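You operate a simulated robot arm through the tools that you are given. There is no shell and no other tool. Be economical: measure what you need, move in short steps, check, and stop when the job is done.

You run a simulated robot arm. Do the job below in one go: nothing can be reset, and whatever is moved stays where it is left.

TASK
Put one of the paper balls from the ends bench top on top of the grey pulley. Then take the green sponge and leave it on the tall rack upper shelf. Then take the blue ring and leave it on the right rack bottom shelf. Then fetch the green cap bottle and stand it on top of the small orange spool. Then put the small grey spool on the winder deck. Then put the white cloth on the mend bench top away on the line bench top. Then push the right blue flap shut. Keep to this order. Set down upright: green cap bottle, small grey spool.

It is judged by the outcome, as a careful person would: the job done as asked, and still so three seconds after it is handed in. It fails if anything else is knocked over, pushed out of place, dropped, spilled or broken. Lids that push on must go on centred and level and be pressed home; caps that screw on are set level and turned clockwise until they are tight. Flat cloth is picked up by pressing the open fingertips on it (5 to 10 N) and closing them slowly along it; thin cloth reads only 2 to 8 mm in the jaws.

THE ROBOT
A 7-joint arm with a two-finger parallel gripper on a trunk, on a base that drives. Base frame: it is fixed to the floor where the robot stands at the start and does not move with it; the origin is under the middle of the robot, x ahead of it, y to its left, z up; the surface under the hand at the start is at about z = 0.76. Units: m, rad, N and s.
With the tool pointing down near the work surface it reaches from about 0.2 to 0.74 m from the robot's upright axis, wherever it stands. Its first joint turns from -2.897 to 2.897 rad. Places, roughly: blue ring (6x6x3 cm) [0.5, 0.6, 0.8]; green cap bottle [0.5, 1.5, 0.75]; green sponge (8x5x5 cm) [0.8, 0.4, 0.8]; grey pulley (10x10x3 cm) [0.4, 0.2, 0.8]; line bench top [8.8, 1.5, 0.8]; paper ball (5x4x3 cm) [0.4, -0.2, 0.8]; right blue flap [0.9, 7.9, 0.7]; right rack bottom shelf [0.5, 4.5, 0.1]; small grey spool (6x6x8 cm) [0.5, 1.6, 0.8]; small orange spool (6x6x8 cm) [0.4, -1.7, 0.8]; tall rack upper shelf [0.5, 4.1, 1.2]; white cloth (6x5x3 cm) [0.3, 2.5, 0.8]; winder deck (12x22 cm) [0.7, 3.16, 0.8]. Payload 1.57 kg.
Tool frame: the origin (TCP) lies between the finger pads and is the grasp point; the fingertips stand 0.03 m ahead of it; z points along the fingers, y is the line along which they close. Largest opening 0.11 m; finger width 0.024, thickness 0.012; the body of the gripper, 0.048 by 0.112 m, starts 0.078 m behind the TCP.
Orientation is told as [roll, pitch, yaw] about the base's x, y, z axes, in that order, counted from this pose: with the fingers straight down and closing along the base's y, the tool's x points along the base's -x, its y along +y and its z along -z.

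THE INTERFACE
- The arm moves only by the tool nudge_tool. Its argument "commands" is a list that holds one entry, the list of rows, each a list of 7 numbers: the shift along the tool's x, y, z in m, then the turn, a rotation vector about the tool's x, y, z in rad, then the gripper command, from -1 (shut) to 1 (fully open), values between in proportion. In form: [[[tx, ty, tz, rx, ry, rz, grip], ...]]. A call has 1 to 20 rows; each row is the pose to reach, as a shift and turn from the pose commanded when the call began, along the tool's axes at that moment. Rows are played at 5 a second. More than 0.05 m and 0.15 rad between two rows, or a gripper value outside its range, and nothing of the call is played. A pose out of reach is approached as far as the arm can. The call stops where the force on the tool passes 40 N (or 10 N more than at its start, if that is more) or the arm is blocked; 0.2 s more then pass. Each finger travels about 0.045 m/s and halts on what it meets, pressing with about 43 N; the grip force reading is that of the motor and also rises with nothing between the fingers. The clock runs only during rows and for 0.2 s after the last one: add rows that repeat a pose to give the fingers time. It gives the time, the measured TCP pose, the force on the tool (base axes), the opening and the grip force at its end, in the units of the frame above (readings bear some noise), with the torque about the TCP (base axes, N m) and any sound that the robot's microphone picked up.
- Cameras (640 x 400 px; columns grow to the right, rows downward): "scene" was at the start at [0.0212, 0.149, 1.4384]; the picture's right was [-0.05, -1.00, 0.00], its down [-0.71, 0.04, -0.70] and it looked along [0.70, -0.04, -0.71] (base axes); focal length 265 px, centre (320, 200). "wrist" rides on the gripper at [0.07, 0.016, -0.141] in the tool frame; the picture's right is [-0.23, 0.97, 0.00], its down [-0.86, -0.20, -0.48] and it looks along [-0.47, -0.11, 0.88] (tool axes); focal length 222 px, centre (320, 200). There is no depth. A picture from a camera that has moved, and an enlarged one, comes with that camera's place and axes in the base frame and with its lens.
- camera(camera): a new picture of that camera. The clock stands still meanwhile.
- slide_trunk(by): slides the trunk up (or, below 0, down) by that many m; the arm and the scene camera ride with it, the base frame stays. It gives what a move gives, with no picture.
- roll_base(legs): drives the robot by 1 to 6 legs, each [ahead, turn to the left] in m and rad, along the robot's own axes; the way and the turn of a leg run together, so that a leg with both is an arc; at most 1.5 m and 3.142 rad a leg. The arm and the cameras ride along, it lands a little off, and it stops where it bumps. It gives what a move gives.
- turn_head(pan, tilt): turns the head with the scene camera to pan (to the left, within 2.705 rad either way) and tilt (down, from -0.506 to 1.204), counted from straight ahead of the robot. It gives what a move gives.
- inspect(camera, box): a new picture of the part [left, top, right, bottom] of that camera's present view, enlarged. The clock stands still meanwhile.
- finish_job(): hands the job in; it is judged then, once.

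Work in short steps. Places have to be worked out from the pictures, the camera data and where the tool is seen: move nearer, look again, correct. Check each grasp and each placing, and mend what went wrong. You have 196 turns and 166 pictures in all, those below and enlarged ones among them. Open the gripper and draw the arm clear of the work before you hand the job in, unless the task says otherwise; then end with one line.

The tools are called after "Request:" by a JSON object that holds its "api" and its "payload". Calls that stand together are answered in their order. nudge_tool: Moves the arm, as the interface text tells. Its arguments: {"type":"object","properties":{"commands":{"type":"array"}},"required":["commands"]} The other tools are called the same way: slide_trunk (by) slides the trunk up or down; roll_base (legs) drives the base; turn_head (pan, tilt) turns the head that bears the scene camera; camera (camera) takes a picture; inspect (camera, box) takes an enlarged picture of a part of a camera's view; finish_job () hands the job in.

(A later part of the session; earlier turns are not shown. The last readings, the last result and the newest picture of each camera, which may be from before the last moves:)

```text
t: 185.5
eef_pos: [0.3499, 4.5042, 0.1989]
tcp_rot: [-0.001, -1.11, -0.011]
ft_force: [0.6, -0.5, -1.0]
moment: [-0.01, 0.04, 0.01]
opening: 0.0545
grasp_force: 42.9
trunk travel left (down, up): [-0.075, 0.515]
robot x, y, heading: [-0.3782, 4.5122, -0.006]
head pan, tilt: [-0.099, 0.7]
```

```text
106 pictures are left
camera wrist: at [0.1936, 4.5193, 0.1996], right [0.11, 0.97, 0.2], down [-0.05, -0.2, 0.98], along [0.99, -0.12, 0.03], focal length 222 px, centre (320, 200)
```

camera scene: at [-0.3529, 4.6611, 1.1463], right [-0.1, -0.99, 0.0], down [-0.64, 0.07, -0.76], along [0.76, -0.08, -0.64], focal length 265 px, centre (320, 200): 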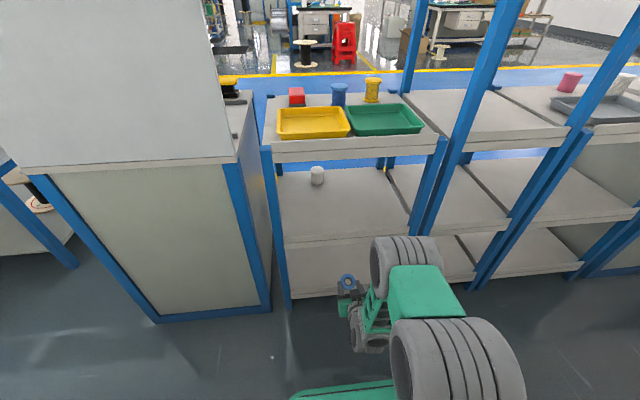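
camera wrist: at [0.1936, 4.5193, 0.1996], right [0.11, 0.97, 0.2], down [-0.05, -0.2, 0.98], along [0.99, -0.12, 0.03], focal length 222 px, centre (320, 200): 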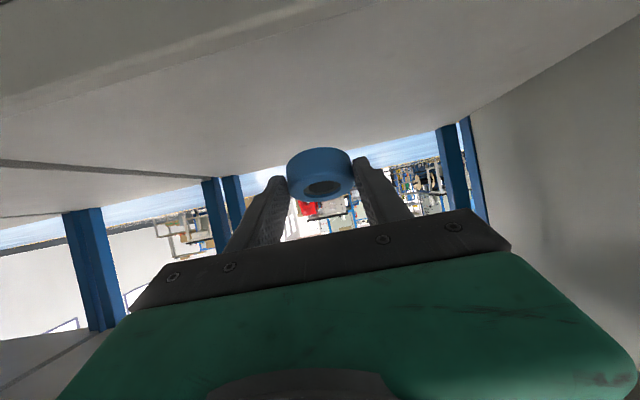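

Now lower until the ring touches.

Request:
{"api": "nudge_tool", "payload": {"commands": [[[0.0181, 0, 0.0311, 0, 0, 0, -0.2], [0.0271, 0, 0.0355, 0, 0, 0, -0.2], [0.0315, 0, 0.0378, 0, 0, 0, -0.2], [0.036, 0, 0.04, 0, 0, 0, -0.2], [0.0387, 0, 0.0413, 0, 0, 0, -0.2]]]}}

Request:
{"api": "camera", "payload": {"camera": "wrist"}}

```text
t: 186.7
eef_pos: [0.3753, 4.5031, 0.1538]
tcp_rot: [-0.001, -1.126, -0.012]
ft_force: [-2.7, 1.3, 31.3]
moment: [-0.02, -0.14, 0.02]
opening: 0.0547
grasp_force: 42.8
trunk travel left (down, up): [-0.075, 0.515]
robot x, y, heading: [-0.3785, 4.5168, -0.006]
head pan, tilt: [-0.099, 0.7]
```

```text
105 pictures are left
camera wrist: at [0.2178, 4.5193, 0.1524], right [0.11, 0.97, 0.21], down [-0.07, -0.2, 0.98], along [0.99, -0.12, 0.04], focal length 222 px, centre (320, 200)
```

wrist: 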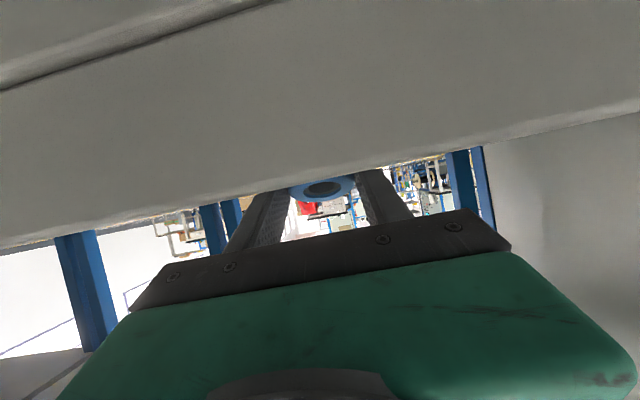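

Ring contacts (31 N). I ease up 6 mm and release.

Request:
{"api": "nudge_tool", "payload": {"commands": [[[-0.0054, 0, -0.0026, 0, 0, 0, -0.2], [-0.0054, 0, -0.0026, 0, 0, 0, 0.2], [-0.0054, 0, -0.0026, 0, 0, 0, 0.5], [-0.0054, 0, -0.0026, 0, 0, 0, 0.8], [-0.0054, 0, -0.0026, 0, 0, 0, 0.8], [-0.0054, 0, -0.0026, 0, 0, 0, 0.8]]]}}

Request:
{"api": "nudge_tool", "payload": {"commands": [[[0, 0, -0.04, 0, 0, 0, 0.8], [0, 0, -0.085, 0, 0, 0, 0.8], [0, 0, -0.13, 0, 0, 0, 0.8], [0, 0, -0.175, 0, 0, 0, 0.8], [0, 0, -0.22, 0, 0, 0, 1], [0, 0, -0.26, 0, 0, 0, 1], [0, 0, -0.26, 0, 0, 0, 1]]]}}

Request:
{"api": "camera", "payload": {"camera": "wrist"}}

```text
t: 188.1
eef_pos: [0.3693, 4.5026, 0.1516]
tcp_rot: [0.001, -1.112, -0.009]
ft_force: [0.0, -0.1, -0.3]
moment: [0.02, 0.03, -0.03]
opening: 0.0986
grasp_force: 0.0
trunk travel left (down, up): [-0.075, 0.515]
robot x, y, heading: [-0.3808, 4.5164, -0.006]
head pan, tilt: [-0.099, 0.7]
```

```text
t: 189.7
eef_pos: [0.1354, 4.5054, 0.2671]
tcp_rot: [0.001, -1.112, -0.013]
ft_force: [0.9, -0.6, 0.2]
moment: [0.03, -0.02, -0.01]
opening: 0.1099
grasp_force: 0.0
trunk travel left (down, up): [-0.075, 0.515]
robot x, y, heading: [-0.3776, 4.516, -0.003]
head pan, tilt: [-0.099, 0.7]
```

```text
104 pictures are left
camera wrist: at [-0.0207, 4.522, 0.268], right [0.11, 0.97, 0.2], down [-0.05, -0.2, 0.98], along [0.99, -0.12, 0.03], focal length 222 px, centre (320, 200)
```

wrist: 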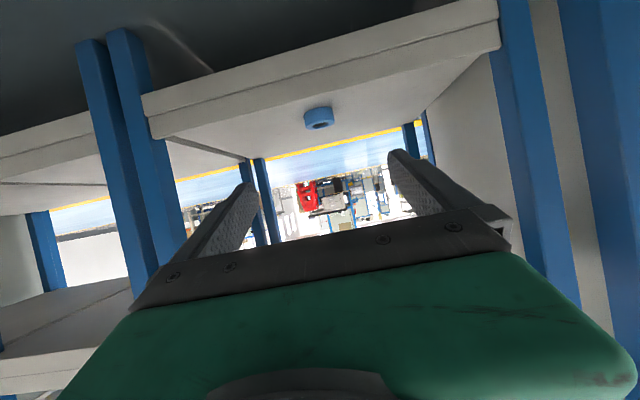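

The ring lies flat on the bottom shelf. I return the tool to the carrying pose and raise the trunk.

Request:
{"api": "nudge_tool", "payload": {"commands": [[[-0.021, 0.004, -0.025, 0, 0.139, 0, 1], [-0.042, 0.008, -0.05, 0, 0.278, 0, 1], [-0.063, 0.012, -0.075, 0, 0.417, 0, 1], [-0.084, 0.016, -0.1, 0, 0.556, 0, 1], [-0.105, 0.02, -0.125, 0, 0.695, 0, 1], [-0.126, 0.024, -0.15, 0, 0.834, 0, 1], [-0.147, 0.028, -0.175, 0, 0.973, 0, 1], [-0.1667, 0.03, -0.1995, 0, 1.112, 0, 1], [-0.1667, 0.03, -0.1995, 0, 1.112, 0, 1]]]}}

Request:
{"api": "slide_trunk", "payload": {"by": 0.4}}

Request:
{"api": "slide_trunk", "payload": {"by": 0.1}}

Request:
{"api": "roll_base", "payload": {"legs": [[0.25, 1.57]]}}

```text
t: 191.7
eef_pos: [0.0334, 4.5362, 0.5052]
tcp_rot: [0.0, 0.001, -0.009]
ft_force: [-0.7, -1.0, -0.2]
moment: [0.0, 0.01, 0.02]
opening: 0.1103
grasp_force: 0.0
trunk travel left (down, up): [-0.075, 0.515]
robot x, y, heading: [-0.3798, 4.5141, -0.004]
head pan, tilt: [-0.099, 0.7]
```

```text
t: 195.5
eef_pos: [0.0316, 4.5355, 0.9047]
tcp_rot: [0.0, 0.0, -0.01]
ft_force: [0.7, 0.4, -0.5]
moment: [-0.02, 0.0, 0.0]
opening: 0.1099
grasp_force: 0.0
trunk travel left (down, up): [-0.475, 0.115]
robot x, y, heading: [-0.3794, 4.5187, -0.003]
head pan, tilt: [-0.099, 0.7]
```

```text
t: 196.8
eef_pos: [0.033, 4.5352, 1.0054]
tcp_rot: [-0.001, 0.0, -0.013]
ft_force: [0.2, 0.3, 0.3]
moment: [-0.01, 0.0, 0.01]
opening: 0.11
grasp_force: 0.0
trunk travel left (down, up): [-0.575, 0.015]
robot x, y, heading: [-0.3776, 4.5164, -0.001]
head pan, tilt: [-0.099, 0.7]
```

```text
t: 201.0
eef_pos: [-0.233, 5.0856, 1.0057]
tcp_rot: [0.0, 0.002, 1.55]
ft_force: [0.8, -0.2, 0.0]
moment: [0.01, 0.03, -0.01]
opening: 0.1104
grasp_force: 0.0
trunk travel left (down, up): [-0.575, 0.015]
robot x, y, heading: [-0.2141, 4.6741, 1.552]
head pan, tilt: [-0.099, 0.7]
cut short: leg 1
```

Reverse to the second bench (bottle at y≈1.5).

Request:
{"api": "roll_base", "payload": {"legs": [[-0.5, 0.14], [-0.6, 0], [-0.5, -0.12], [-1.0, 0], [-0.65, 0]]}}

Request:
{"api": "turn_head", "payload": {"pan": -1.3, "tilt": 0.75}}

Request:
{"api": "camera", "payload": {"camera": "scene"}}

```text
t: 217.5
eef_pos: [-0.1022, 1.837, 1.0057]
tcp_rot: [0.001, 0.0, 1.569]
ft_force: [-0.3, -0.4, 0.2]
moment: [0.01, -0.03, 0.0]
opening: 0.11
grasp_force: 0.2
trunk travel left (down, up): [-0.575, 0.015]
robot x, y, heading: [-0.0778, 1.427, 1.575]
head pan, tilt: [-0.099, 0.7]
```

```text
t: 218.9
eef_pos: [-0.1025, 1.8384, 1.0044]
tcp_rot: [0.001, 0.002, 1.568]
ft_force: [0.5, 0.7, -0.4]
moment: [-0.01, 0.04, -0.01]
opening: 0.1102
grasp_force: 0.1
trunk travel left (down, up): [-0.575, 0.015]
robot x, y, heading: [-0.0793, 1.4284, 1.568]
head pan, tilt: [-1.3, 0.75]
```

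```text
103 pictures are left
camera scene: at [-0.1535, 1.3875, 1.6421], right [0.27, -0.96, 0.0], down [-0.66, -0.18, -0.73], along [0.7, 0.2, -0.68], focal length 265 px, centre (320, 200)
```

scene: 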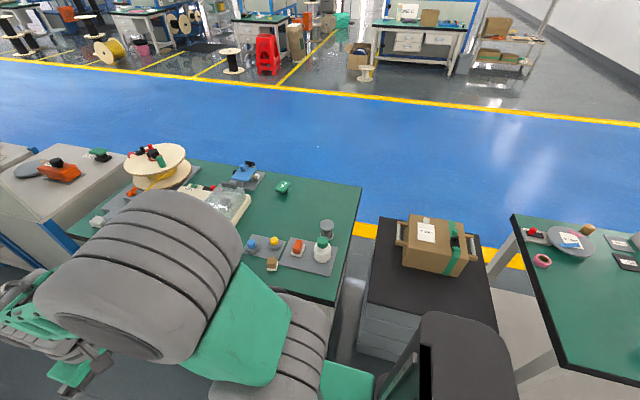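

I zoom in on the bottle and spool.

Request:
{"api": "inspect", "payload": {"camera": "scene", "box": [230, 200, 370, 300]}}

```text
4.00 times, centred on (300, 250) of scene
camera zoom: at [-0.1535, 1.3875, 1.6421], right [0.27, -0.96, 0.0], down [-0.66, -0.18, -0.73], along [0.7, 0.2, -0.68], focal length 1062 px, centre (400, 0)
```

zoom: 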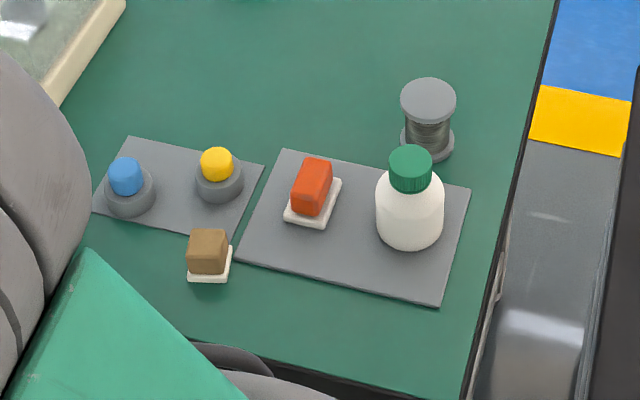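

Bottle at about (0.438, 1.547), ~6.7 cm wide, 11 cm tall; grey spool behind it at (0.545, 1.555). I swing the arm over, TCP to about (0.34, 1.548), yaw 0.

Request:
{"api": "nudge_tool", "payload": {"commands": [[[0.013, -0.041, 0, 0, 0, 0.1206, 1], [0.027, -0.082, 0, 0, 0, 0.2412, 1], [0.04, -0.123, 0, 0, 0, 0.3618, 1], [0.064, -0.159, 0, 0, 0, 0.4824, 1], [0.088, -0.195, 0, 0, 0, 0.603, 1], [0.112, -0.231, 0, 0, 0, 0.7236, 1], [0.136, -0.267, 0, 0, 0, 0.8442, 1], [0.16, -0.303, 0, 0, 0, 0.9648, 1], [0.186, -0.331, 0, 0, 0, 1.0854, 1], [0.212, -0.359, 0, 0, 0, 1.206, 1], [0.238, -0.387, 0, 0, 0, 1.3266, 1], [0.264, -0.415, 0, 0, 0, 1.4472, 1], [0.29, -0.443, 0, 0, 0, 1.568, 1], [0.29, -0.443, 0, 0, 0, 1.568, 1]]]}}

Request:
{"api": "camera", "payload": {"camera": "wrist"}}

```text
t: 221.9
eef_pos: [0.3395, 1.546, 1.0056]
tcp_rot: [0.0, 0.001, -0.002]
ft_force: [0.2, 0.9, -0.4]
moment: [0.0, -0.01, -0.02]
opening: 0.11
grasp_force: 0.0
trunk travel left (down, up): [-0.575, 0.015]
robot x, y, heading: [-0.0807, 1.43, 1.571]
head pan, tilt: [-1.3, 0.75]
```

```text
101 pictures are left
camera wrist: at [0.2716, 1.5604, 1.1466], right [0.23, 0.97, 0.0], down [0.86, -0.2, 0.48], along [0.47, -0.11, -0.88], focal length 222 px, centre (320, 200)
```

wrist: 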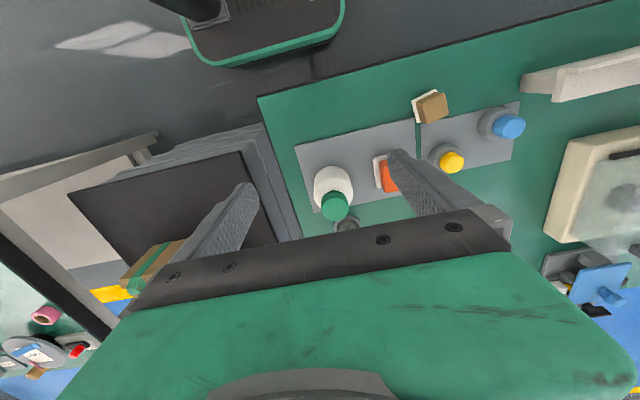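

Bottle axis ≈ (0.433, 1.546). I move above it at z≈0.93 with a 9 cm opening.

Request:
{"api": "nudge_tool", "payload": {"commands": [[[-0.031, 0, 0.02, 0, 0, 0, 0.64], [-0.062, 0, 0.04, 0, 0, 0, 0.64], [-0.0935, 0, 0.06, 0, 0, 0, 0.64], [-0.0935, 0, 0.075, 0, 0, 0, 0.64], [-0.0935, 0, 0.075, 0, 0, 0, 0.64]]]}}

Request:
{"api": "camera", "payload": {"camera": "wrist"}}

Request:
{"api": "inspect", "payload": {"camera": "scene", "box": [230, 180, 390, 300]}}

```text
t: 223.1
eef_pos: [0.4325, 1.5459, 0.9302]
tcp_rot: [0.0, 0.0, 0.0]
ft_force: [-0.4, 0.0, 0.9]
moment: [0.01, -0.02, 0.01]
opening: 0.0904
grasp_force: 0.0
trunk travel left (down, up): [-0.575, 0.015]
robot x, y, heading: [-0.0791, 1.4257, 1.57]
head pan, tilt: [-1.3, 0.75]
```

```text
100 pictures are left
camera wrist: at [0.3638, 1.5612, 1.0719], right [0.23, 0.97, 0.0], down [0.85, -0.2, 0.48], along [0.47, -0.11, -0.88], focal length 222 px, centre (320, 200)
```

wrist: 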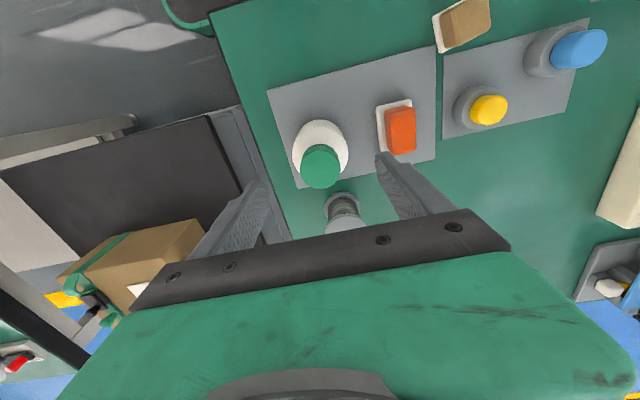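

```text
3.33 times, centred on (310, 240) of scene
camera zoom: at [-0.1535, 1.3874, 1.642], right [0.27, -0.96, 0.0], down [-0.66, -0.18, -0.73], along [0.7, 0.2, -0.68], focal length 885 px, centre (353, 67)
```

zoom: 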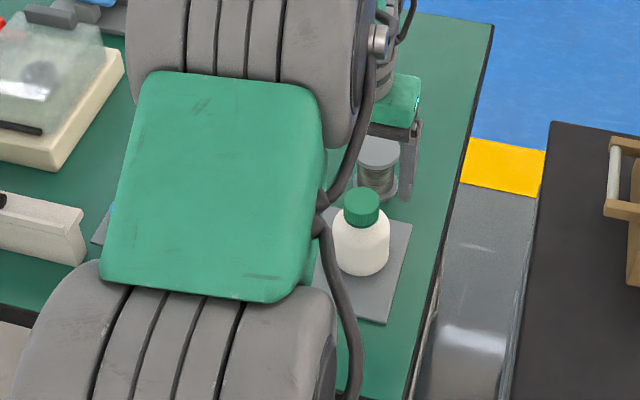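

Aligned within a few mm. I descend to z≈0.822 and grip the body.

Request:
{"api": "nudge_tool", "payload": {"commands": [[[-0.001, 0, 0.04, 0, 0, 0, 0.64], [-0.001, 0, 0.08, 0, 0, 0, 0.64], [-0.001, 0, 0.1, 0, 0, 0, 0.64], [-0.001, 0, 0.108, 0, 0, 0, 0.64], [-0.001, 0, 0.108, 0, 0, 0, 0.4], [-0.001, 0, 0.108, 0, 0, 0, 0.2], [-0.001, 0, 0.108, 0, 0, 0, 0.1], [-0.001, 0, 0.108, 0, 0, 0, 0.1], [-0.001, 0, 0.108, 0, 0, 0, 0.1]]]}}

Request:
{"api": "camera", "payload": {"camera": "wrist"}}

```text
t: 225.1
eef_pos: [0.4331, 1.5465, 0.8217]
tcp_rot: [-0.001, 0.0, -0.002]
ft_force: [0.6, -0.5, -0.4]
moment: [0.01, -0.02, 0.01]
opening: 0.0657
grasp_force: 39.9
trunk travel left (down, up): [-0.575, 0.015]
robot x, y, heading: [-0.0799, 1.4287, 1.57]
head pan, tilt: [-1.3, 0.75]
```

```text
98 pictures are left
camera wrist: at [0.3654, 1.5612, 0.9641], right [0.23, 0.97, 0.0], down [0.86, -0.2, 0.48], along [0.47, -0.11, -0.88], focal length 222 px, centre (320, 200)
```

wrist: 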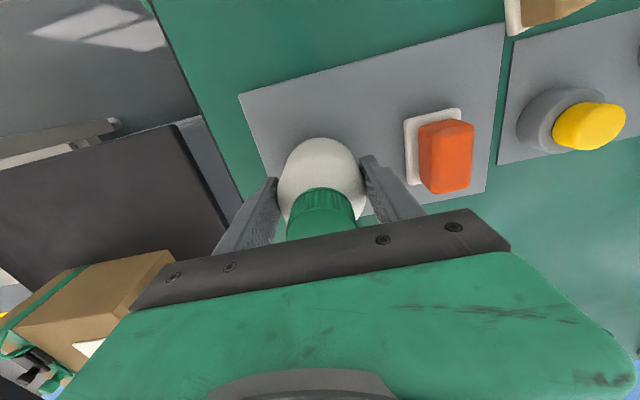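

Bottle gripped (66 mm). I lift and retract.

Request:
{"api": "nudge_tool", "payload": {"commands": [[[0, 0, -0.03, 0, 0, 0, 0.1], [0, 0, -0.07, 0, 0, 0, 0.1], [0, 0, -0.115, 0, 0, 0, 0.1], [0, 0, -0.16, 0, 0, 0, 0.1], [0.03, 0, -0.18, 0, 0, 0, 0.1], [0.062, 0, -0.184, 0, 0, 0, 0.1], [0.0935, 0, -0.184, 0, 0, 0, 0.1], [0.0935, 0, -0.184, 0, 0, 0, 0.1]]]}}

Request:
{"api": "nudge_tool", "payload": {"commands": [[[0.028, 0.026, 0, 0, 0, -0.1206, 0.1], [0.056, 0.052, 0, 0, 0, -0.2412, 0.1], [0.084, 0.078, 0, 0, 0, -0.3618, 0.1], [0.112, 0.104, 0, 0, 0, -0.4824, 0.1], [0.14, 0.13, 0, 0, 0, -0.603, 0.1], [0.176, 0.154, 0, 0, 0, -0.7236, 0.1], [0.212, 0.178, 0, 0, 0, -0.8442, 0.1], [0.248, 0.202, 0, 0, 0, -0.9648, 0.1], [0.284, 0.226, 0, 0, 0, -1.0854, 0.1], [0.32, 0.25, 0, 0, 0, -1.206, 0.1], [0.361, 0.263, 0, 0, 0, -1.3266, 0.1], [0.402, 0.277, 0, 0, 0, -1.4472, 0.1], [0.443, 0.29, 0, 0, 0, -1.568, 0.1], [0.443, 0.29, 0, 0, 0, -1.568, 0.1]]]}}

Request:
{"api": "turn_head", "payload": {"pan": -2.4, "tilt": 0.4}}

Request:
{"api": "camera", "payload": {"camera": "scene"}}

Request:
{"api": "camera", "payload": {"camera": "wrist"}}

```text
t: 226.9
eef_pos: [0.3404, 1.5475, 1.0055]
tcp_rot: [-0.002, 0.003, -0.001]
ft_force: [-0.1, 0.1, -1.9]
moment: [-0.01, 0.02, 0.02]
opening: 0.065
grasp_force: 43.5
trunk travel left (down, up): [-0.575, 0.015]
robot x, y, heading: [-0.0785, 1.4284, 1.574]
head pan, tilt: [-1.3, 0.75]
```

```text
t: 229.9
eef_pos: [-0.1027, 1.8367, 1.0053]
tcp_rot: [-0.001, 0.001, 1.57]
ft_force: [-0.7, -0.3, -2.5]
moment: [-0.03, -0.03, -0.02]
opening: 0.0652
grasp_force: 42.9
trunk travel left (down, up): [-0.575, 0.015]
robot x, y, heading: [-0.0812, 1.4296, 1.571]
head pan, tilt: [-1.3, 0.75]
```

```text
t: 231.2
eef_pos: [-0.1024, 1.8365, 1.006]
tcp_rot: [0.001, 0.0, 1.568]
ft_force: [0.5, -0.6, -2.1]
moment: [0.0, 0.0, 0.01]
opening: 0.0654
grasp_force: 43.1
trunk travel left (down, up): [-0.575, 0.015]
robot x, y, heading: [-0.0784, 1.4254, 1.573]
head pan, tilt: [-2.4, 0.4]
```

```text
97 pictures are left
camera scene: at [-0.1706, 1.2971, 1.6731], right [-0.74, -0.68, 0.0], down [-0.26, 0.29, -0.92], along [0.62, -0.68, -0.39], focal length 265 px, centre (320, 200)
```

scene: 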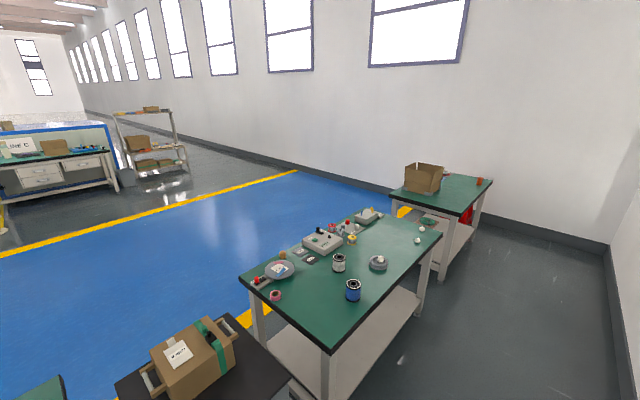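

```text
96 pictures are left
camera wrist: at [-0.1186, 1.7649, 1.1485], right [-0.97, 0.23, 0.0], down [0.2, 0.85, 0.48], along [0.11, 0.47, -0.88], focal length 222 px, centre (320, 200)
```

wrist: 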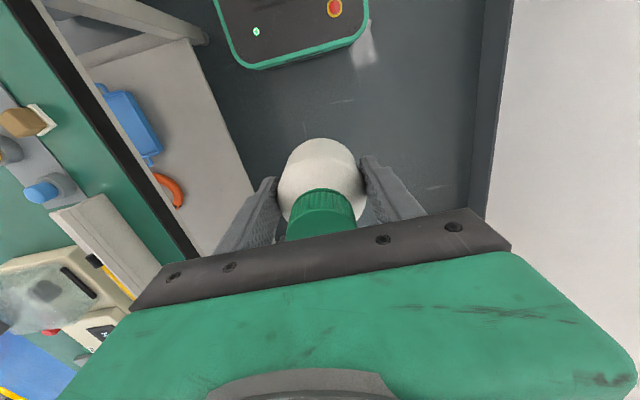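

Path behind is clear. I reverse to the third bench (orange spool at y≈-1.7).

Request:
{"api": "roll_base", "payload": {"legs": [[-1.1, 0], [-1.1, 0], [-0.9, 0]]}}

Request:
{"api": "turn_head", "payload": {"pan": -1.4, "tilt": 0.75}}

Request:
{"api": "camera", "payload": {"camera": "scene"}}

```text
t: 246.5
eef_pos: [-0.1223, -1.2697, 1.0068]
tcp_rot: [0.001, 0.002, 1.559]
ft_force: [0.0, -0.5, -2.8]
moment: [0.0, -0.01, 0.0]
opening: 0.0653
grasp_force: 43.3
trunk travel left (down, up): [-0.575, 0.015]
robot x, y, heading: [-0.1027, -1.6782, 1.563]
head pan, tilt: [-2.4, 0.4]
```

```text
t: 247.8
eef_pos: [-0.1223, -1.269, 1.0059]
tcp_rot: [-0.001, -0.001, 1.561]
ft_force: [0.6, 0.7, -2.0]
moment: [-0.01, 0.03, -0.01]
opening: 0.0652
grasp_force: 42.6
trunk travel left (down, up): [-0.575, 0.015]
robot x, y, heading: [-0.1003, -1.6776, 1.561]
head pan, tilt: [-1.4, 0.75]
```

```text
95 pictures are left
camera scene: at [-0.1753, -1.7251, 1.6421], right [0.16, -0.99, 0.0], down [-0.67, -0.11, -0.73], along [0.72, 0.12, -0.68], focal length 265 px, centre (320, 200)
```

scene: 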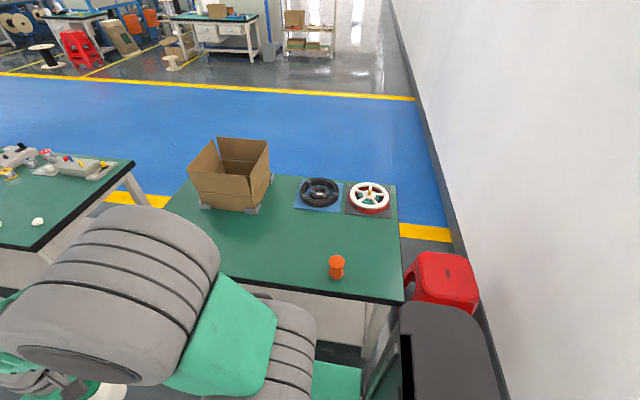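

The orange spool is near the bench front. I zoom in to locate it.

Request:
{"api": "inspect", "payload": {"camera": "scene", "box": [297, 235, 377, 285]}}

```text
8.00 times, centred on (337, 260) of scene
camera zoom: at [-0.1753, -1.7251, 1.6421], right [0.16, -0.99, 0.0], down [-0.67, -0.11, -0.73], along [0.72, 0.12, -0.68], focal length 2123 px, centre (184, -280)
```

zoom: 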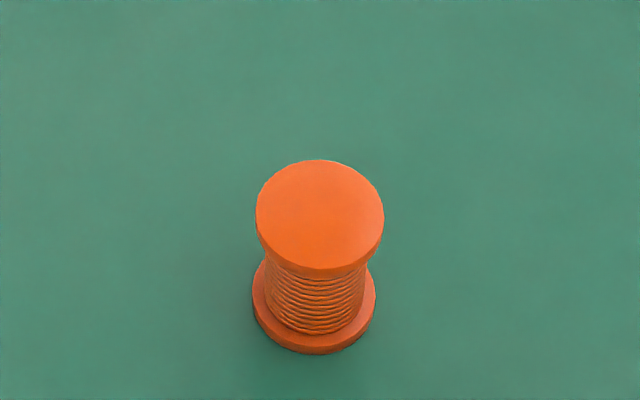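

Orange spool axis ≈ (0.370, -1.696), top z≈0.84, flange ⌀5.7 cm. I swing the bottle round to just short of it.

Request:
{"api": "nudge_tool", "payload": {"commands": [[[0.0135, -0.041, 0, 0, 0, 0.1115, 0.1], [0.027, -0.081, 0, 0, 0, 0.223, 0.1], [0.04, -0.122, 0, 0, 0, 0.3345, 0.1], [0.064, -0.158, 0, 0, 0, 0.446, 0.1], [0.088, -0.194, 0, 0, 0, 0.5575, 0.1], [0.112, -0.23, 0, 0, 0, 0.669, 0.1], [0.136, -0.266, 0, 0, 0, 0.7805, 0.1], [0.16, -0.302, 0, 0, 0, 0.892, 0.1], [0.2047, -0.322, 0, 0, 0, 1.0035, 0.1], [0.2494, -0.342, 0, 0, 0, 1.115, 0.1], [0.294, -0.362, 0, 0, 0, 1.2265, 0.1], [0.3388, -0.382, 0, 0, 0, 1.338, 0.1], [0.3835, -0.402, 0, 0, 0, 1.4495, 0.1], [0.428, -0.422, 0, 0, 0, 1.561, 0.1], [0.428, -0.422, 0, 0, 0, 1.561, 0.1]]]}}

Request:
{"api": "camera", "payload": {"camera": "wrist"}}

Request:
{"api": "camera", "payload": {"camera": "scene"}}

```text
t: 250.9
eef_pos: [0.295, -1.7018, 1.0045]
tcp_rot: [-0.001, 0.001, -0.004]
ft_force: [-0.4, 0.2, -2.0]
moment: [-0.01, 0.02, 0.01]
opening: 0.0653
grasp_force: 43.3
trunk travel left (down, up): [-0.575, 0.015]
robot x, y, heading: [-0.1017, -1.6772, 1.56]
head pan, tilt: [-1.4, 0.75]
```

```text
93 pictures are left
camera wrist: at [0.2261, -1.6868, 1.1473], right [0.23, 0.97, 0.0], down [0.85, -0.2, 0.48], along [0.47, -0.11, -0.88], focal length 222 px, centre (320, 200)
```

wrist: 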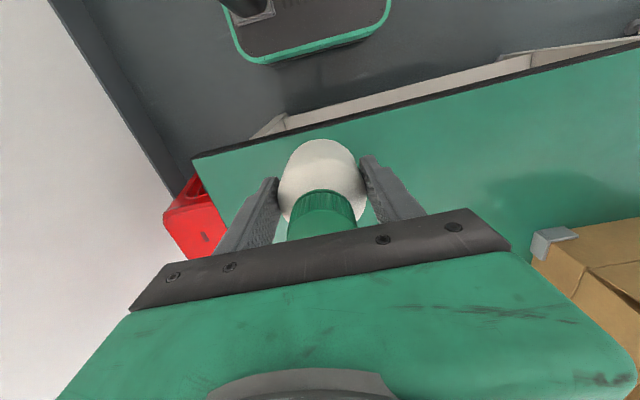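

```text
92 pictures are left
camera scene: at [-0.175, -1.7253, 1.6421], right [0.16, -0.99, 0.0], down [-0.67, -0.11, -0.73], along [0.72, 0.12, -0.68], focal length 265 px, centre (320, 200)
```

scene: 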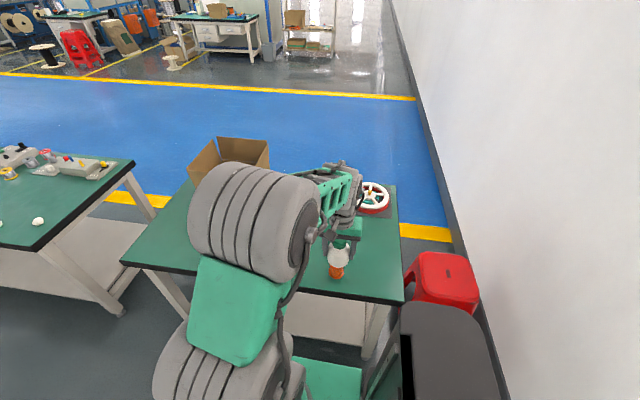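

Bottle is centred in the fingers. I move over the spool, bottom about 4 cm above its top, and compare in the scene camera.

Request:
{"api": "nudge_tool", "payload": {"commands": [[[-0.025, 0.002, 0, 0, 0, 0, 0.1], [-0.05, 0.004, 0.02, 0, 0, 0, 0.1], [-0.075, 0.006, 0.05, 0, 0, 0, 0.1], [-0.075, 0.006, 0.065, 0, 0, 0, 0.1], [-0.075, 0.006, 0.065, 0, 0, 0, 0.1]]]}}

Request:
{"api": "inspect", "payload": {"camera": "scene", "box": [297, 215, 393, 285]}}

Request:
{"api": "camera", "payload": {"camera": "wrist"}}

```text
t: 252.2
eef_pos: [0.3704, -1.6969, 0.9411]
tcp_rot: [0.001, -0.001, -0.001]
ft_force: [-0.5, -0.7, -2.3]
moment: [0.0, 0.0, 0.0]
opening: 0.0652
grasp_force: 42.8
trunk travel left (down, up): [-0.575, 0.015]
robot x, y, heading: [-0.104, -1.6759, 1.562]
head pan, tilt: [-1.4, 0.75]
```

```text
5.71 times, centred on (345, 250) of scene
camera zoom: at [-0.1752, -1.7252, 1.642], right [0.16, -0.99, 0.0], down [-0.67, -0.11, -0.73], along [0.72, 0.12, -0.68], focal length 1517 px, centre (177, -86)
```

zoom: 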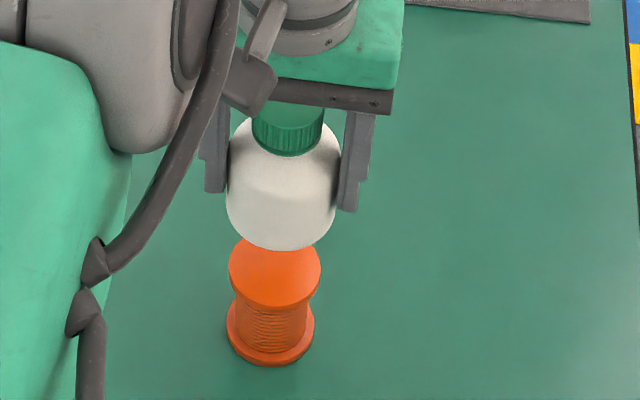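

```text
90 pictures are left
camera wrist: at [0.3011, -1.681, 1.083], right [0.23, 0.97, 0.0], down [0.85, -0.2, 0.48], along [0.47, -0.11, -0.88], focal length 222 px, centre (320, 200)
```

wrist: 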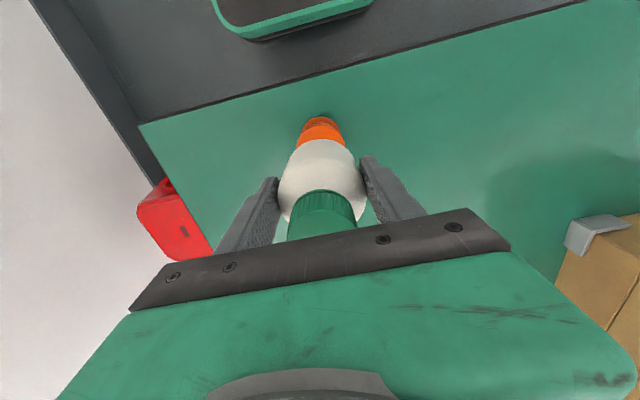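

Lateral comparison suggests shifting ~3 mm toward +y. I zoom on the wrist view to check the x alignment.

Request:
{"api": "inspect", "payload": {"camera": "wrist", "box": [270, 100, 370, 180]}}

```text
5.00 times, centred on (320, 140) of wrist
camera zoom: at [0.3011, -1.681, 1.083], right [0.23, 0.97, 0.0], down [0.85, -0.2, 0.48], along [0.47, -0.11, -0.88], focal length 1111 px, centre (320, 500)
```

zoom: 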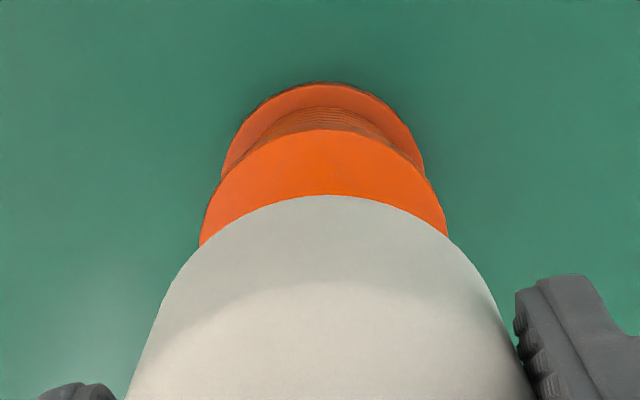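

Wrist view shows spool and bottle aligned within about a millimetre in both axes. I lower to just above contact.

Request:
{"api": "nudge_tool", "payload": {"commands": [[[0, 0.001, 0.015, 0, 0, 0, 0.1], [0, 0.001, 0.028, 0, 0, 0, 0.1], [0, 0.001, 0.034, 0, 0, 0, 0.1], [0, 0.001, 0.037, 0, 0, 0, 0.1], [0, 0.001, 0.039, 0, 0, 0, 0.1]]]}}

Request:
{"api": "inspect", "payload": {"camera": "scene", "box": [297, 215, 393, 285]}}

```text
t: 253.3
eef_pos: [0.3695, -1.6949, 0.9028]
tcp_rot: [0.001, 0.0, 0.0]
ft_force: [0.1, -0.5, -1.9]
moment: [-0.04, 0.02, 0.01]
opening: 0.065
grasp_force: 43.4
trunk travel left (down, up): [-0.575, 0.015]
robot x, y, heading: [-0.1015, -1.6772, 1.564]
head pan, tilt: [-1.4, 0.75]
```

```text
5.71 times, centred on (345, 250) of scene
camera zoom: at [-0.1749, -1.7252, 1.6421], right [0.16, -0.99, 0.0], down [-0.67, -0.11, -0.73], along [0.72, 0.12, -0.68], focal length 1517 px, centre (177, -86)
```

zoom: 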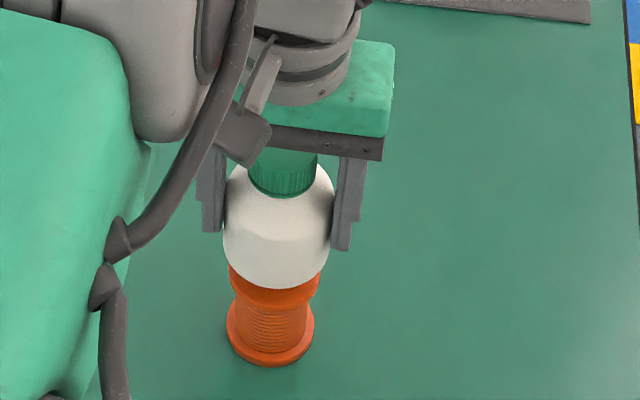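

Nearly touching; well centred. I lower by 1 mm steps until contact.

Request:
{"api": "nudge_tool", "payload": {"commands": [[[0, 0.001, 0.001, 0, 0, 0, 0.1], [0, 0.001, 0.002, 0, 0, 0, 0.1], [0, 0.001, 0.003, 0, 0, 0, 0.1], [0, 0.001, 0.004, 0, 0, 0, 0.1]]]}}

```text
t: 254.3
eef_pos: [0.37, -1.6941, 0.8982]
tcp_rot: [0.001, 0.001, -0.002]
ft_force: [-0.6, 0.4, -2.3]
moment: [0.0, 0.0, 0.0]
opening: 0.0655
grasp_force: 42.8
trunk travel left (down, up): [-0.575, 0.015]
robot x, y, heading: [-0.1071, -1.6772, 1.563]
head pan, tilt: [-1.4, 0.75]
```

No contact yet; continue in 1 mm steps.

Request:
{"api": "nudge_tool", "payload": {"commands": [[[0, 0, 0.001, 0, 0, 0, 0.1], [0, 0, 0.002, 0, 0, 0, 0.1], [0, 0, 0.003, 0, 0, 0, 0.1]]]}}

```text
t: 255.2
eef_pos: [0.3685, -1.6951, 0.8956]
tcp_rot: [0.0, 0.0, -0.002]
ft_force: [0.0, -0.4, -2.1]
moment: [-0.02, 0.01, -0.01]
opening: 0.0651
grasp_force: 43.1
trunk travel left (down, up): [-0.575, 0.015]
robot x, y, heading: [-0.1053, -1.6804, 1.564]
head pan, tilt: [-1.4, 0.75]
```

Request:
{"api": "nudge_tool", "payload": {"commands": [[[0, 0, 0.001, 0, 0, 0, 0.1], [0, 0, 0.002, 0, 0, 0, 0.1], [0, 0, 0.003, 0, 0, 0, 0.1]]]}}

Request:
{"api": "inspect", "payload": {"camera": "scene", "box": [297, 215, 393, 285]}}

```text
t: 255.9
eef_pos: [0.3701, -1.6936, 0.8915]
tcp_rot: [0.0, -0.001, -0.001]
ft_force: [-0.9, 0.4, -2.8]
moment: [-0.01, 0.04, -0.04]
opening: 0.0651
grasp_force: 43.2
trunk travel left (down, up): [-0.575, 0.015]
robot x, y, heading: [-0.0996, -1.6813, 1.565]
head pan, tilt: [-1.4, 0.75]
```

```text
5.71 times, centred on (345, 250) of scene
camera zoom: at [-0.175, -1.7252, 1.6421], right [0.16, -0.99, 0.0], down [-0.67, -0.11, -0.73], along [0.72, 0.12, -0.68], focal length 1517 px, centre (177, -86)
```

zoom: 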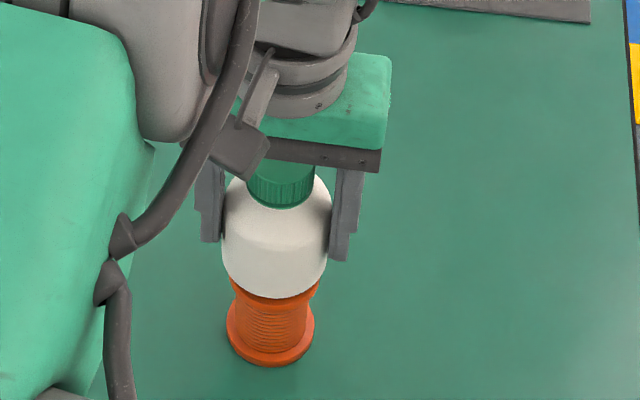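

Now exactly aligned in the scene view. Continue down gently.

Request:
{"api": "nudge_tool", "payload": {"commands": [[[0, 0, 0.001, 0, 0, 0, 0.1], [0, 0, 0.002, 0, 0, 0, 0.1], [0, 0, 0.003, 0, 0, 0, 0.1], [0, 0, 0.004, 0, 0, 0, 0.1]]]}}

```text
t: 256.9
eef_pos: [0.369, -1.6953, 0.8881]
tcp_rot: [0.0, -0.001, 0.0]
ft_force: [0.4, 0.6, -1.5]
moment: [-0.01, 0.02, 0.03]
opening: 0.065
grasp_force: 43.2
trunk travel left (down, up): [-0.575, 0.015]
robot x, y, heading: [-0.0999, -1.6769, 1.565]
head pan, tilt: [-1.4, 0.75]
```

Request:
{"api": "nudge_tool", "payload": {"commands": [[[0, 0, 0.001, 0, 0, 0, 0.1], [0, 0, 0.002, 0, 0, 0, 0.1], [0, 0, 0.002, 0, 0, 0, 0.1]]]}}

```text
t: 257.8
eef_pos: [0.369, -1.6939, 0.8875]
tcp_rot: [0.0, -0.004, -0.001]
ft_force: [-5.6, -0.1, 17.0]
moment: [-0.01, 0.5, 0.01]
opening: 0.0653
grasp_force: 43.2
trunk travel left (down, up): [-0.575, 0.015]
robot x, y, heading: [-0.1063, -1.6779, 1.563]
head pan, tilt: [-1.4, 0.75]
```

Contact at z≈0.8875. I relieve by 1 mm and release slowly.

Request:
{"api": "nudge_tool", "payload": {"commands": [[[0, 0, -0.001, 0, 0, 0, 0.1], [0, 0, -0.001, 0, 0, 0, 0.25], [0, 0, -0.001, 0, 0, 0, 0.4], [0, 0, -0.001, 0, 0, 0, 0.6], [0, 0, -0.001, 0, 0, 0, 0.6]]]}}

Request:
{"api": "inspect", "payload": {"camera": "scene", "box": [297, 215, 393, 285]}}

Request:
{"api": "camera", "payload": {"camera": "wrist"}}

```text
t: 258.9
eef_pos: [0.3687, -1.6956, 0.887]
tcp_rot: [-0.003, 0.0, -0.002]
ft_force: [0.2, -0.1, -1.3]
moment: [-0.01, 0.0, 0.01]
opening: 0.088
grasp_force: 0.0
trunk travel left (down, up): [-0.575, 0.015]
robot x, y, heading: [-0.1035, -1.6794, 1.561]
head pan, tilt: [-1.4, 0.75]
```

```text
5.71 times, centred on (345, 250) of scene
camera zoom: at [-0.1752, -1.7252, 1.6421], right [0.16, -0.99, 0.0], down [-0.67, -0.11, -0.73], along [0.72, 0.12, -0.68], focal length 1517 px, centre (177, -86)
```

zoom: 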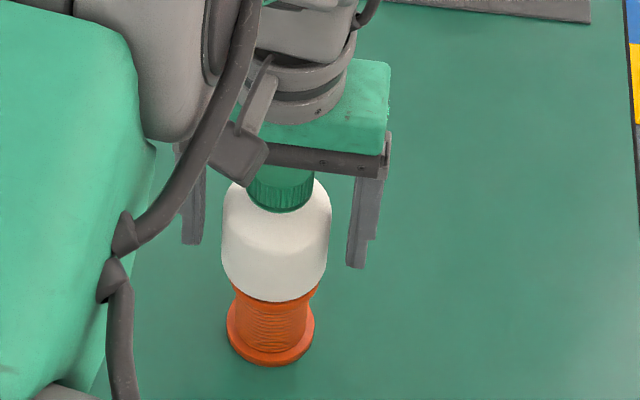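

```text
85 pictures are left
camera wrist: at [0.3005, -1.6792, 1.029], right [0.23, 0.97, 0.0], down [0.85, -0.2, 0.48], along [0.47, -0.11, -0.88], focal length 222 px, centre (320, 200)
```

wrist: 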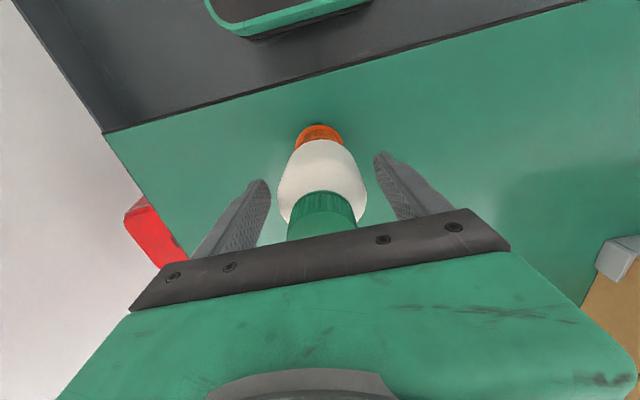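

It stands. I raise straight up and check.

Request:
{"api": "nudge_tool", "payload": {"commands": [[[0, 0, -0.03, 0, 0, 0, 0.6], [0, 0, -0.07, 0, 0, 0, 0.6], [0, 0, -0.118, 0, 0, 0, 0.6], [0.03, 0, -0.118, 0, 0, 0, 1], [0.07, 0, -0.118, 0, 0, 0, 1]]]}}

Request:
{"api": "nudge_tool", "payload": {"commands": [[[0.02, 0.0447, 0, 0, 0, -0.1115, 1], [0.04, 0.0894, 0, 0, 0, -0.223, 1], [0.06, 0.134, 0, 0, 0, -0.3345, 1], [0.08, 0.179, 0, 0, 0, -0.446, 1], [0.1, 0.2235, 0, 0, 0, -0.5575, 1], [0.12, 0.268, 0, 0, 0, -0.669, 1], [0.156, 0.292, 0, 0, 0, -0.7805, 1], [0.192, 0.316, 0, 0, 0, -0.892, 1], [0.228, 0.34, 0, 0, 0, -1.0035, 1], [0.264, 0.364, 0, 0, 0, -1.115, 1], [0.3, 0.388, 0, 0, 0, -1.2265, 1], [0.341, 0.402, 0, 0, 0, -1.338, 1], [0.382, 0.416, 0, 0, 0, -1.4495, 1], [0.422, 0.428, 0, 0, 0, -1.561, 1], [0.422, 0.428, 0, 0, 0, -1.561, 1]]]}}

Request:
{"api": "camera", "payload": {"camera": "scene"}}

```text
t: 260.1
eef_pos: [0.2977, -1.6948, 1.0049]
tcp_rot: [0.0, 0.001, -0.001]
ft_force: [0.0, 0.3, -0.4]
moment: [0.02, -0.01, -0.02]
opening: 0.1101
grasp_force: 0.1
trunk travel left (down, up): [-0.575, 0.015]
robot x, y, heading: [-0.1039, -1.6757, 1.565]
head pan, tilt: [-1.4, 0.75]
```

```text
t: 263.4
eef_pos: [-0.1234, -1.2662, 1.0052]
tcp_rot: [0.001, -0.001, 1.56]
ft_force: [-0.1, 0.9, 0.6]
moment: [0.0, 0.0, 0.0]
opening: 0.1102
grasp_force: 0.1
trunk travel left (down, up): [-0.575, 0.015]
robot x, y, heading: [-0.1005, -1.6784, 1.561]
head pan, tilt: [-1.4, 0.75]
```

```text
84 pictures are left
camera scene: at [-0.1754, -1.7252, 1.6421], right [0.16, -0.99, 0.0], down [-0.67, -0.11, -0.73], along [0.72, 0.12, -0.68], focal length 265 px, centre (320, 200)
```

scene: 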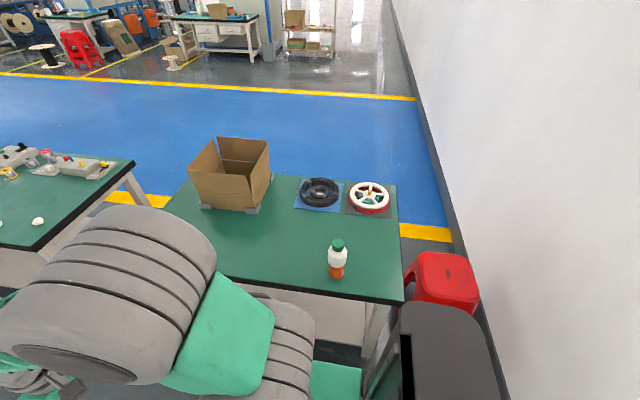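

The bottle stands well on the spool. Back to the second bench for the grey spool.

Request:
{"api": "roll_base", "payload": {"legs": [[1.1, 0.008], [1.1, 0], [0.91, 0]]}}

Request:
{"api": "turn_head", "payload": {"pan": -1.1, "tilt": 0.75}}

Request:
{"api": "camera", "payload": {"camera": "scene"}}

```text
t: 278.7
eef_pos: [-0.1162, 1.8558, 1.0056]
tcp_rot: [0.001, 0.0, 1.559]
ft_force: [0.6, 0.5, -0.4]
moment: [0.0, 0.01, -0.02]
opening: 0.1103
grasp_force: 0.0
trunk travel left (down, up): [-0.575, 0.015]
robot x, y, heading: [-0.0972, 1.4423, 1.566]
head pan, tilt: [-1.4, 0.75]
```

```text
t: 279.5
eef_pos: [-0.1164, 1.8558, 1.0063]
tcp_rot: [0.001, -0.001, 1.561]
ft_force: [-0.1, 1.0, -1.0]
moment: [0.01, -0.01, 0.01]
opening: 0.1101
grasp_force: 0.0
trunk travel left (down, up): [-0.575, 0.015]
robot x, y, heading: [-0.0932, 1.4437, 1.562]
head pan, tilt: [-1.1, 0.75]
```

```text
83 pictures are left
camera scene: at [-0.1756, 1.4193, 1.6421], right [0.45, -0.89, 0.0], down [-0.61, -0.31, -0.73], along [0.65, 0.33, -0.68], focal length 265 px, centre (320, 200)
```

scene: 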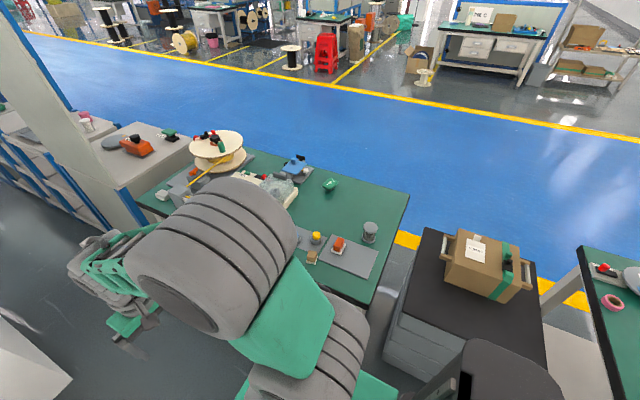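

Grey spool at about (0.548, 1.556). I swing the arm over as before.

Request:
{"api": "nudge_tool", "payload": {"commands": [[[0.013, -0.041, 0, 0, 0, 0.12, 1], [0.027, -0.082, 0, 0, 0, 0.24, 1], [0.04, -0.123, 0, 0, 0, 0.36, 1], [0.064, -0.159, 0, 0, 0, 0.48, 1], [0.088, -0.195, 0, 0, 0, 0.6, 1], [0.112, -0.231, 0, 0, 0, 0.72, 1], [0.136, -0.267, 0, 0, 0, 0.84, 1], [0.16, -0.303, 0, 0, 0, 0.96, 1], [0.186, -0.331, 0, 0, 0, 1.08, 1], [0.212, -0.359, 0, 0, 0, 1.2, 1], [0.238, -0.387, 0, 0, 0, 1.32, 1], [0.264, -0.415, 0, 0, 0, 1.44, 1], [0.29, -0.443, 0, 0, 0, 1.561, 1], [0.295, -0.49, 0.03, 0, 0, 1.561, 1], [0.295, -0.535, 0.06, 0, 0, 1.561, 1], [0.295, -0.58, 0.06, 0, 0, 1.561, 1], [0.295, -0.58, 0.06, 0, 0, 1.561, 1]]]}}

Request:
{"api": "camera", "payload": {"camera": "wrist"}}

```text
refused: row 14 steps farther than a row can; nothing moved
```

```text
82 pictures are left
camera wrist: at [-0.1319, 1.7845, 1.1481], right [-0.97, 0.24, 0.0], down [0.21, 0.85, 0.48], along [0.11, 0.47, -0.88], focal length 222 px, centre (320, 200)
```

wrist: 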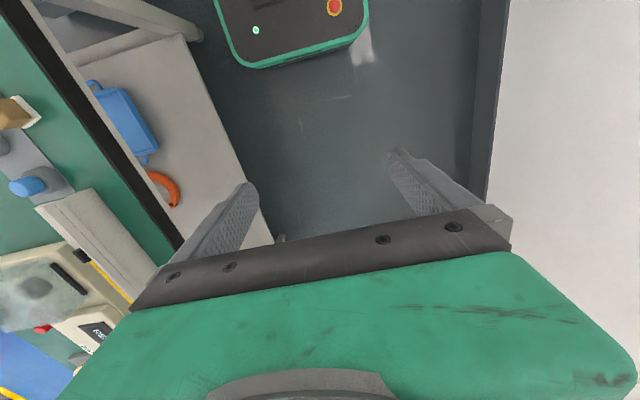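

One step was too long; I shorten the last steps.

Request:
{"api": "nudge_tool", "payload": {"commands": [[[0.013, -0.041, 0, 0, 0, 0.12, 1], [0.027, -0.082, 0, 0, 0, 0.24, 1], [0.04, -0.123, 0, 0, 0, 0.36, 1], [0.064, -0.159, 0, 0, 0, 0.48, 1], [0.088, -0.195, 0, 0, 0, 0.6, 1], [0.112, -0.231, 0, 0, 0, 0.72, 1], [0.136, -0.267, 0, 0, 0, 0.84, 1], [0.16, -0.303, 0, 0, 0, 0.96, 1], [0.186, -0.331, 0, 0, 0, 1.08, 1], [0.212, -0.359, 0, 0, 0, 1.2, 1], [0.238, -0.387, 0, 0, 0, 1.32, 1], [0.264, -0.415, 0, 0, 0, 1.44, 1], [0.29, -0.443, 0, 0, 0, 1.561, 1], [0.295, -0.483, 0.02, 0, 0, 1.561, 1], [0.295, -0.523, 0.04, 0, 0, 1.561, 1], [0.295, -0.563, 0.06, 0, 0, 1.561, 1], [0.295, -0.58, 0.06, 0, 0, 1.561, 1], [0.295, -0.58, 0.06, 0, 0, 1.561, 1]]]}}

Request:
{"api": "camera", "payload": {"camera": "wrist"}}

```text
t: 283.3
eef_pos: [0.4623, 1.5523, 0.946]
tcp_rot: [0.0, -0.001, 0.0]
ft_force: [-0.2, 0.6, -0.8]
moment: [0.02, -0.03, 0.0]
opening: 0.1098
grasp_force: 0.0
trunk travel left (down, up): [-0.575, 0.015]
robot x, y, heading: [-0.0921, 1.4382, 1.562]
head pan, tilt: [-1.1, 0.75]
```

```text
81 pictures are left
camera wrist: at [0.3932, 1.5681, 1.0887], right [0.23, 0.97, 0.0], down [0.86, -0.2, 0.48], along [0.47, -0.11, -0.88], focal length 222 px, centre (320, 200)
```

wrist: 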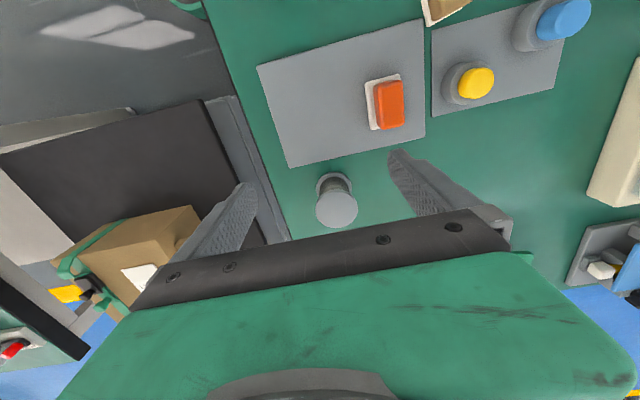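

Spool axis ≈ (0.545, 1.555). I position above it with a slightly narrower opening.

Request:
{"api": "nudge_tool", "payload": {"commands": [[[-0.04, 0.001, 0.01, 0, 0, 0, 0.6], [-0.083, 0.003, 0.02, 0, 0, 0, 0.6], [-0.083, 0.003, 0.036, 0, 0, 0, 0.6], [-0.083, 0.003, 0.036, 0, 0, 0, 0.6]]]}}

Request:
{"api": "camera", "payload": {"camera": "wrist"}}

```text
t: 284.3
eef_pos: [0.545, 1.5585, 0.91]
tcp_rot: [0.0, -0.001, -0.001]
ft_force: [0.8, 0.5, 0.6]
moment: [0.01, 0.01, 0.04]
opening: 0.088
grasp_force: 0.0
trunk travel left (down, up): [-0.575, 0.015]
robot x, y, heading: [-0.0933, 1.4415, 1.564]
head pan, tilt: [-1.1, 0.75]
```

```text
80 pictures are left
camera wrist: at [0.4754, 1.572, 1.0517], right [0.23, 0.97, 0.0], down [0.86, -0.2, 0.48], along [0.47, -0.11, -0.88], focal length 222 px, centre (320, 200)
```

wrist: 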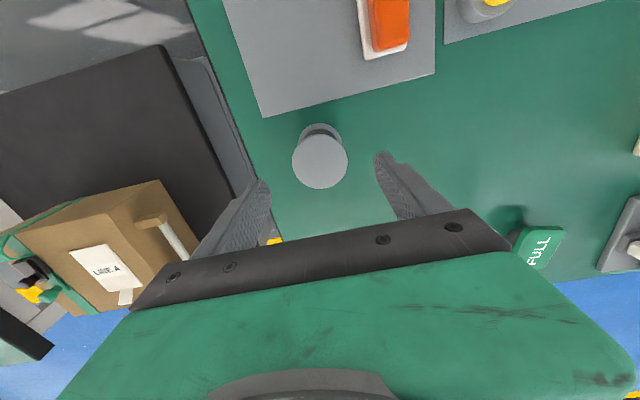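

Centred. Descend and grip both flange rims.

Request:
{"api": "nudge_tool", "payload": {"commands": [[[0, -0.002, 0.04, 0, 0, 0, 0.6], [0, -0.002, 0.08, 0, 0, 0, 0.6], [0, -0.002, 0.1, 0, 0, 0, 0.6], [0, -0.002, 0.109, 0, 0, 0, 0.6], [0, -0.002, 0.109, 0, 0, 0, 0.3], [0, -0.002, 0.109, 0, 0, 0, 0.1], [0, -0.002, 0.109, 0, 0, 0, -0.1], [0, -0.002, 0.109, 0, 0, 0, -0.1], [0, -0.002, 0.109, 0, 0, 0, -0.1]]]}}

Request:
{"api": "camera", "payload": {"camera": "wrist"}}

```text
t: 286.3
eef_pos: [0.5437, 1.555, 0.8013]
tcp_rot: [0.0, 0.001, 0.001]
ft_force: [2.1, 1.5, -0.2]
moment: [0.0, 0.0, 0.03]
opening: 0.0563
grasp_force: 38.0
trunk travel left (down, up): [-0.575, 0.015]
robot x, y, heading: [-0.0911, 1.4463, 1.571]
head pan, tilt: [-1.1, 0.75]
```

```text
79 pictures are left
camera wrist: at [0.4753, 1.5704, 0.9432], right [0.23, 0.97, 0.0], down [0.86, -0.2, 0.48], along [0.47, -0.11, -0.88], focal length 222 px, centre (320, 200)
```

wrist: 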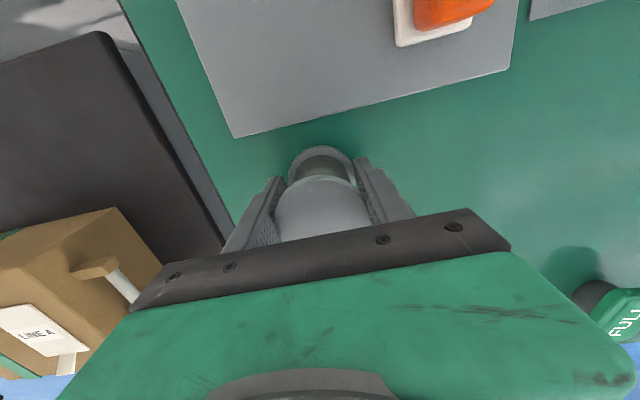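

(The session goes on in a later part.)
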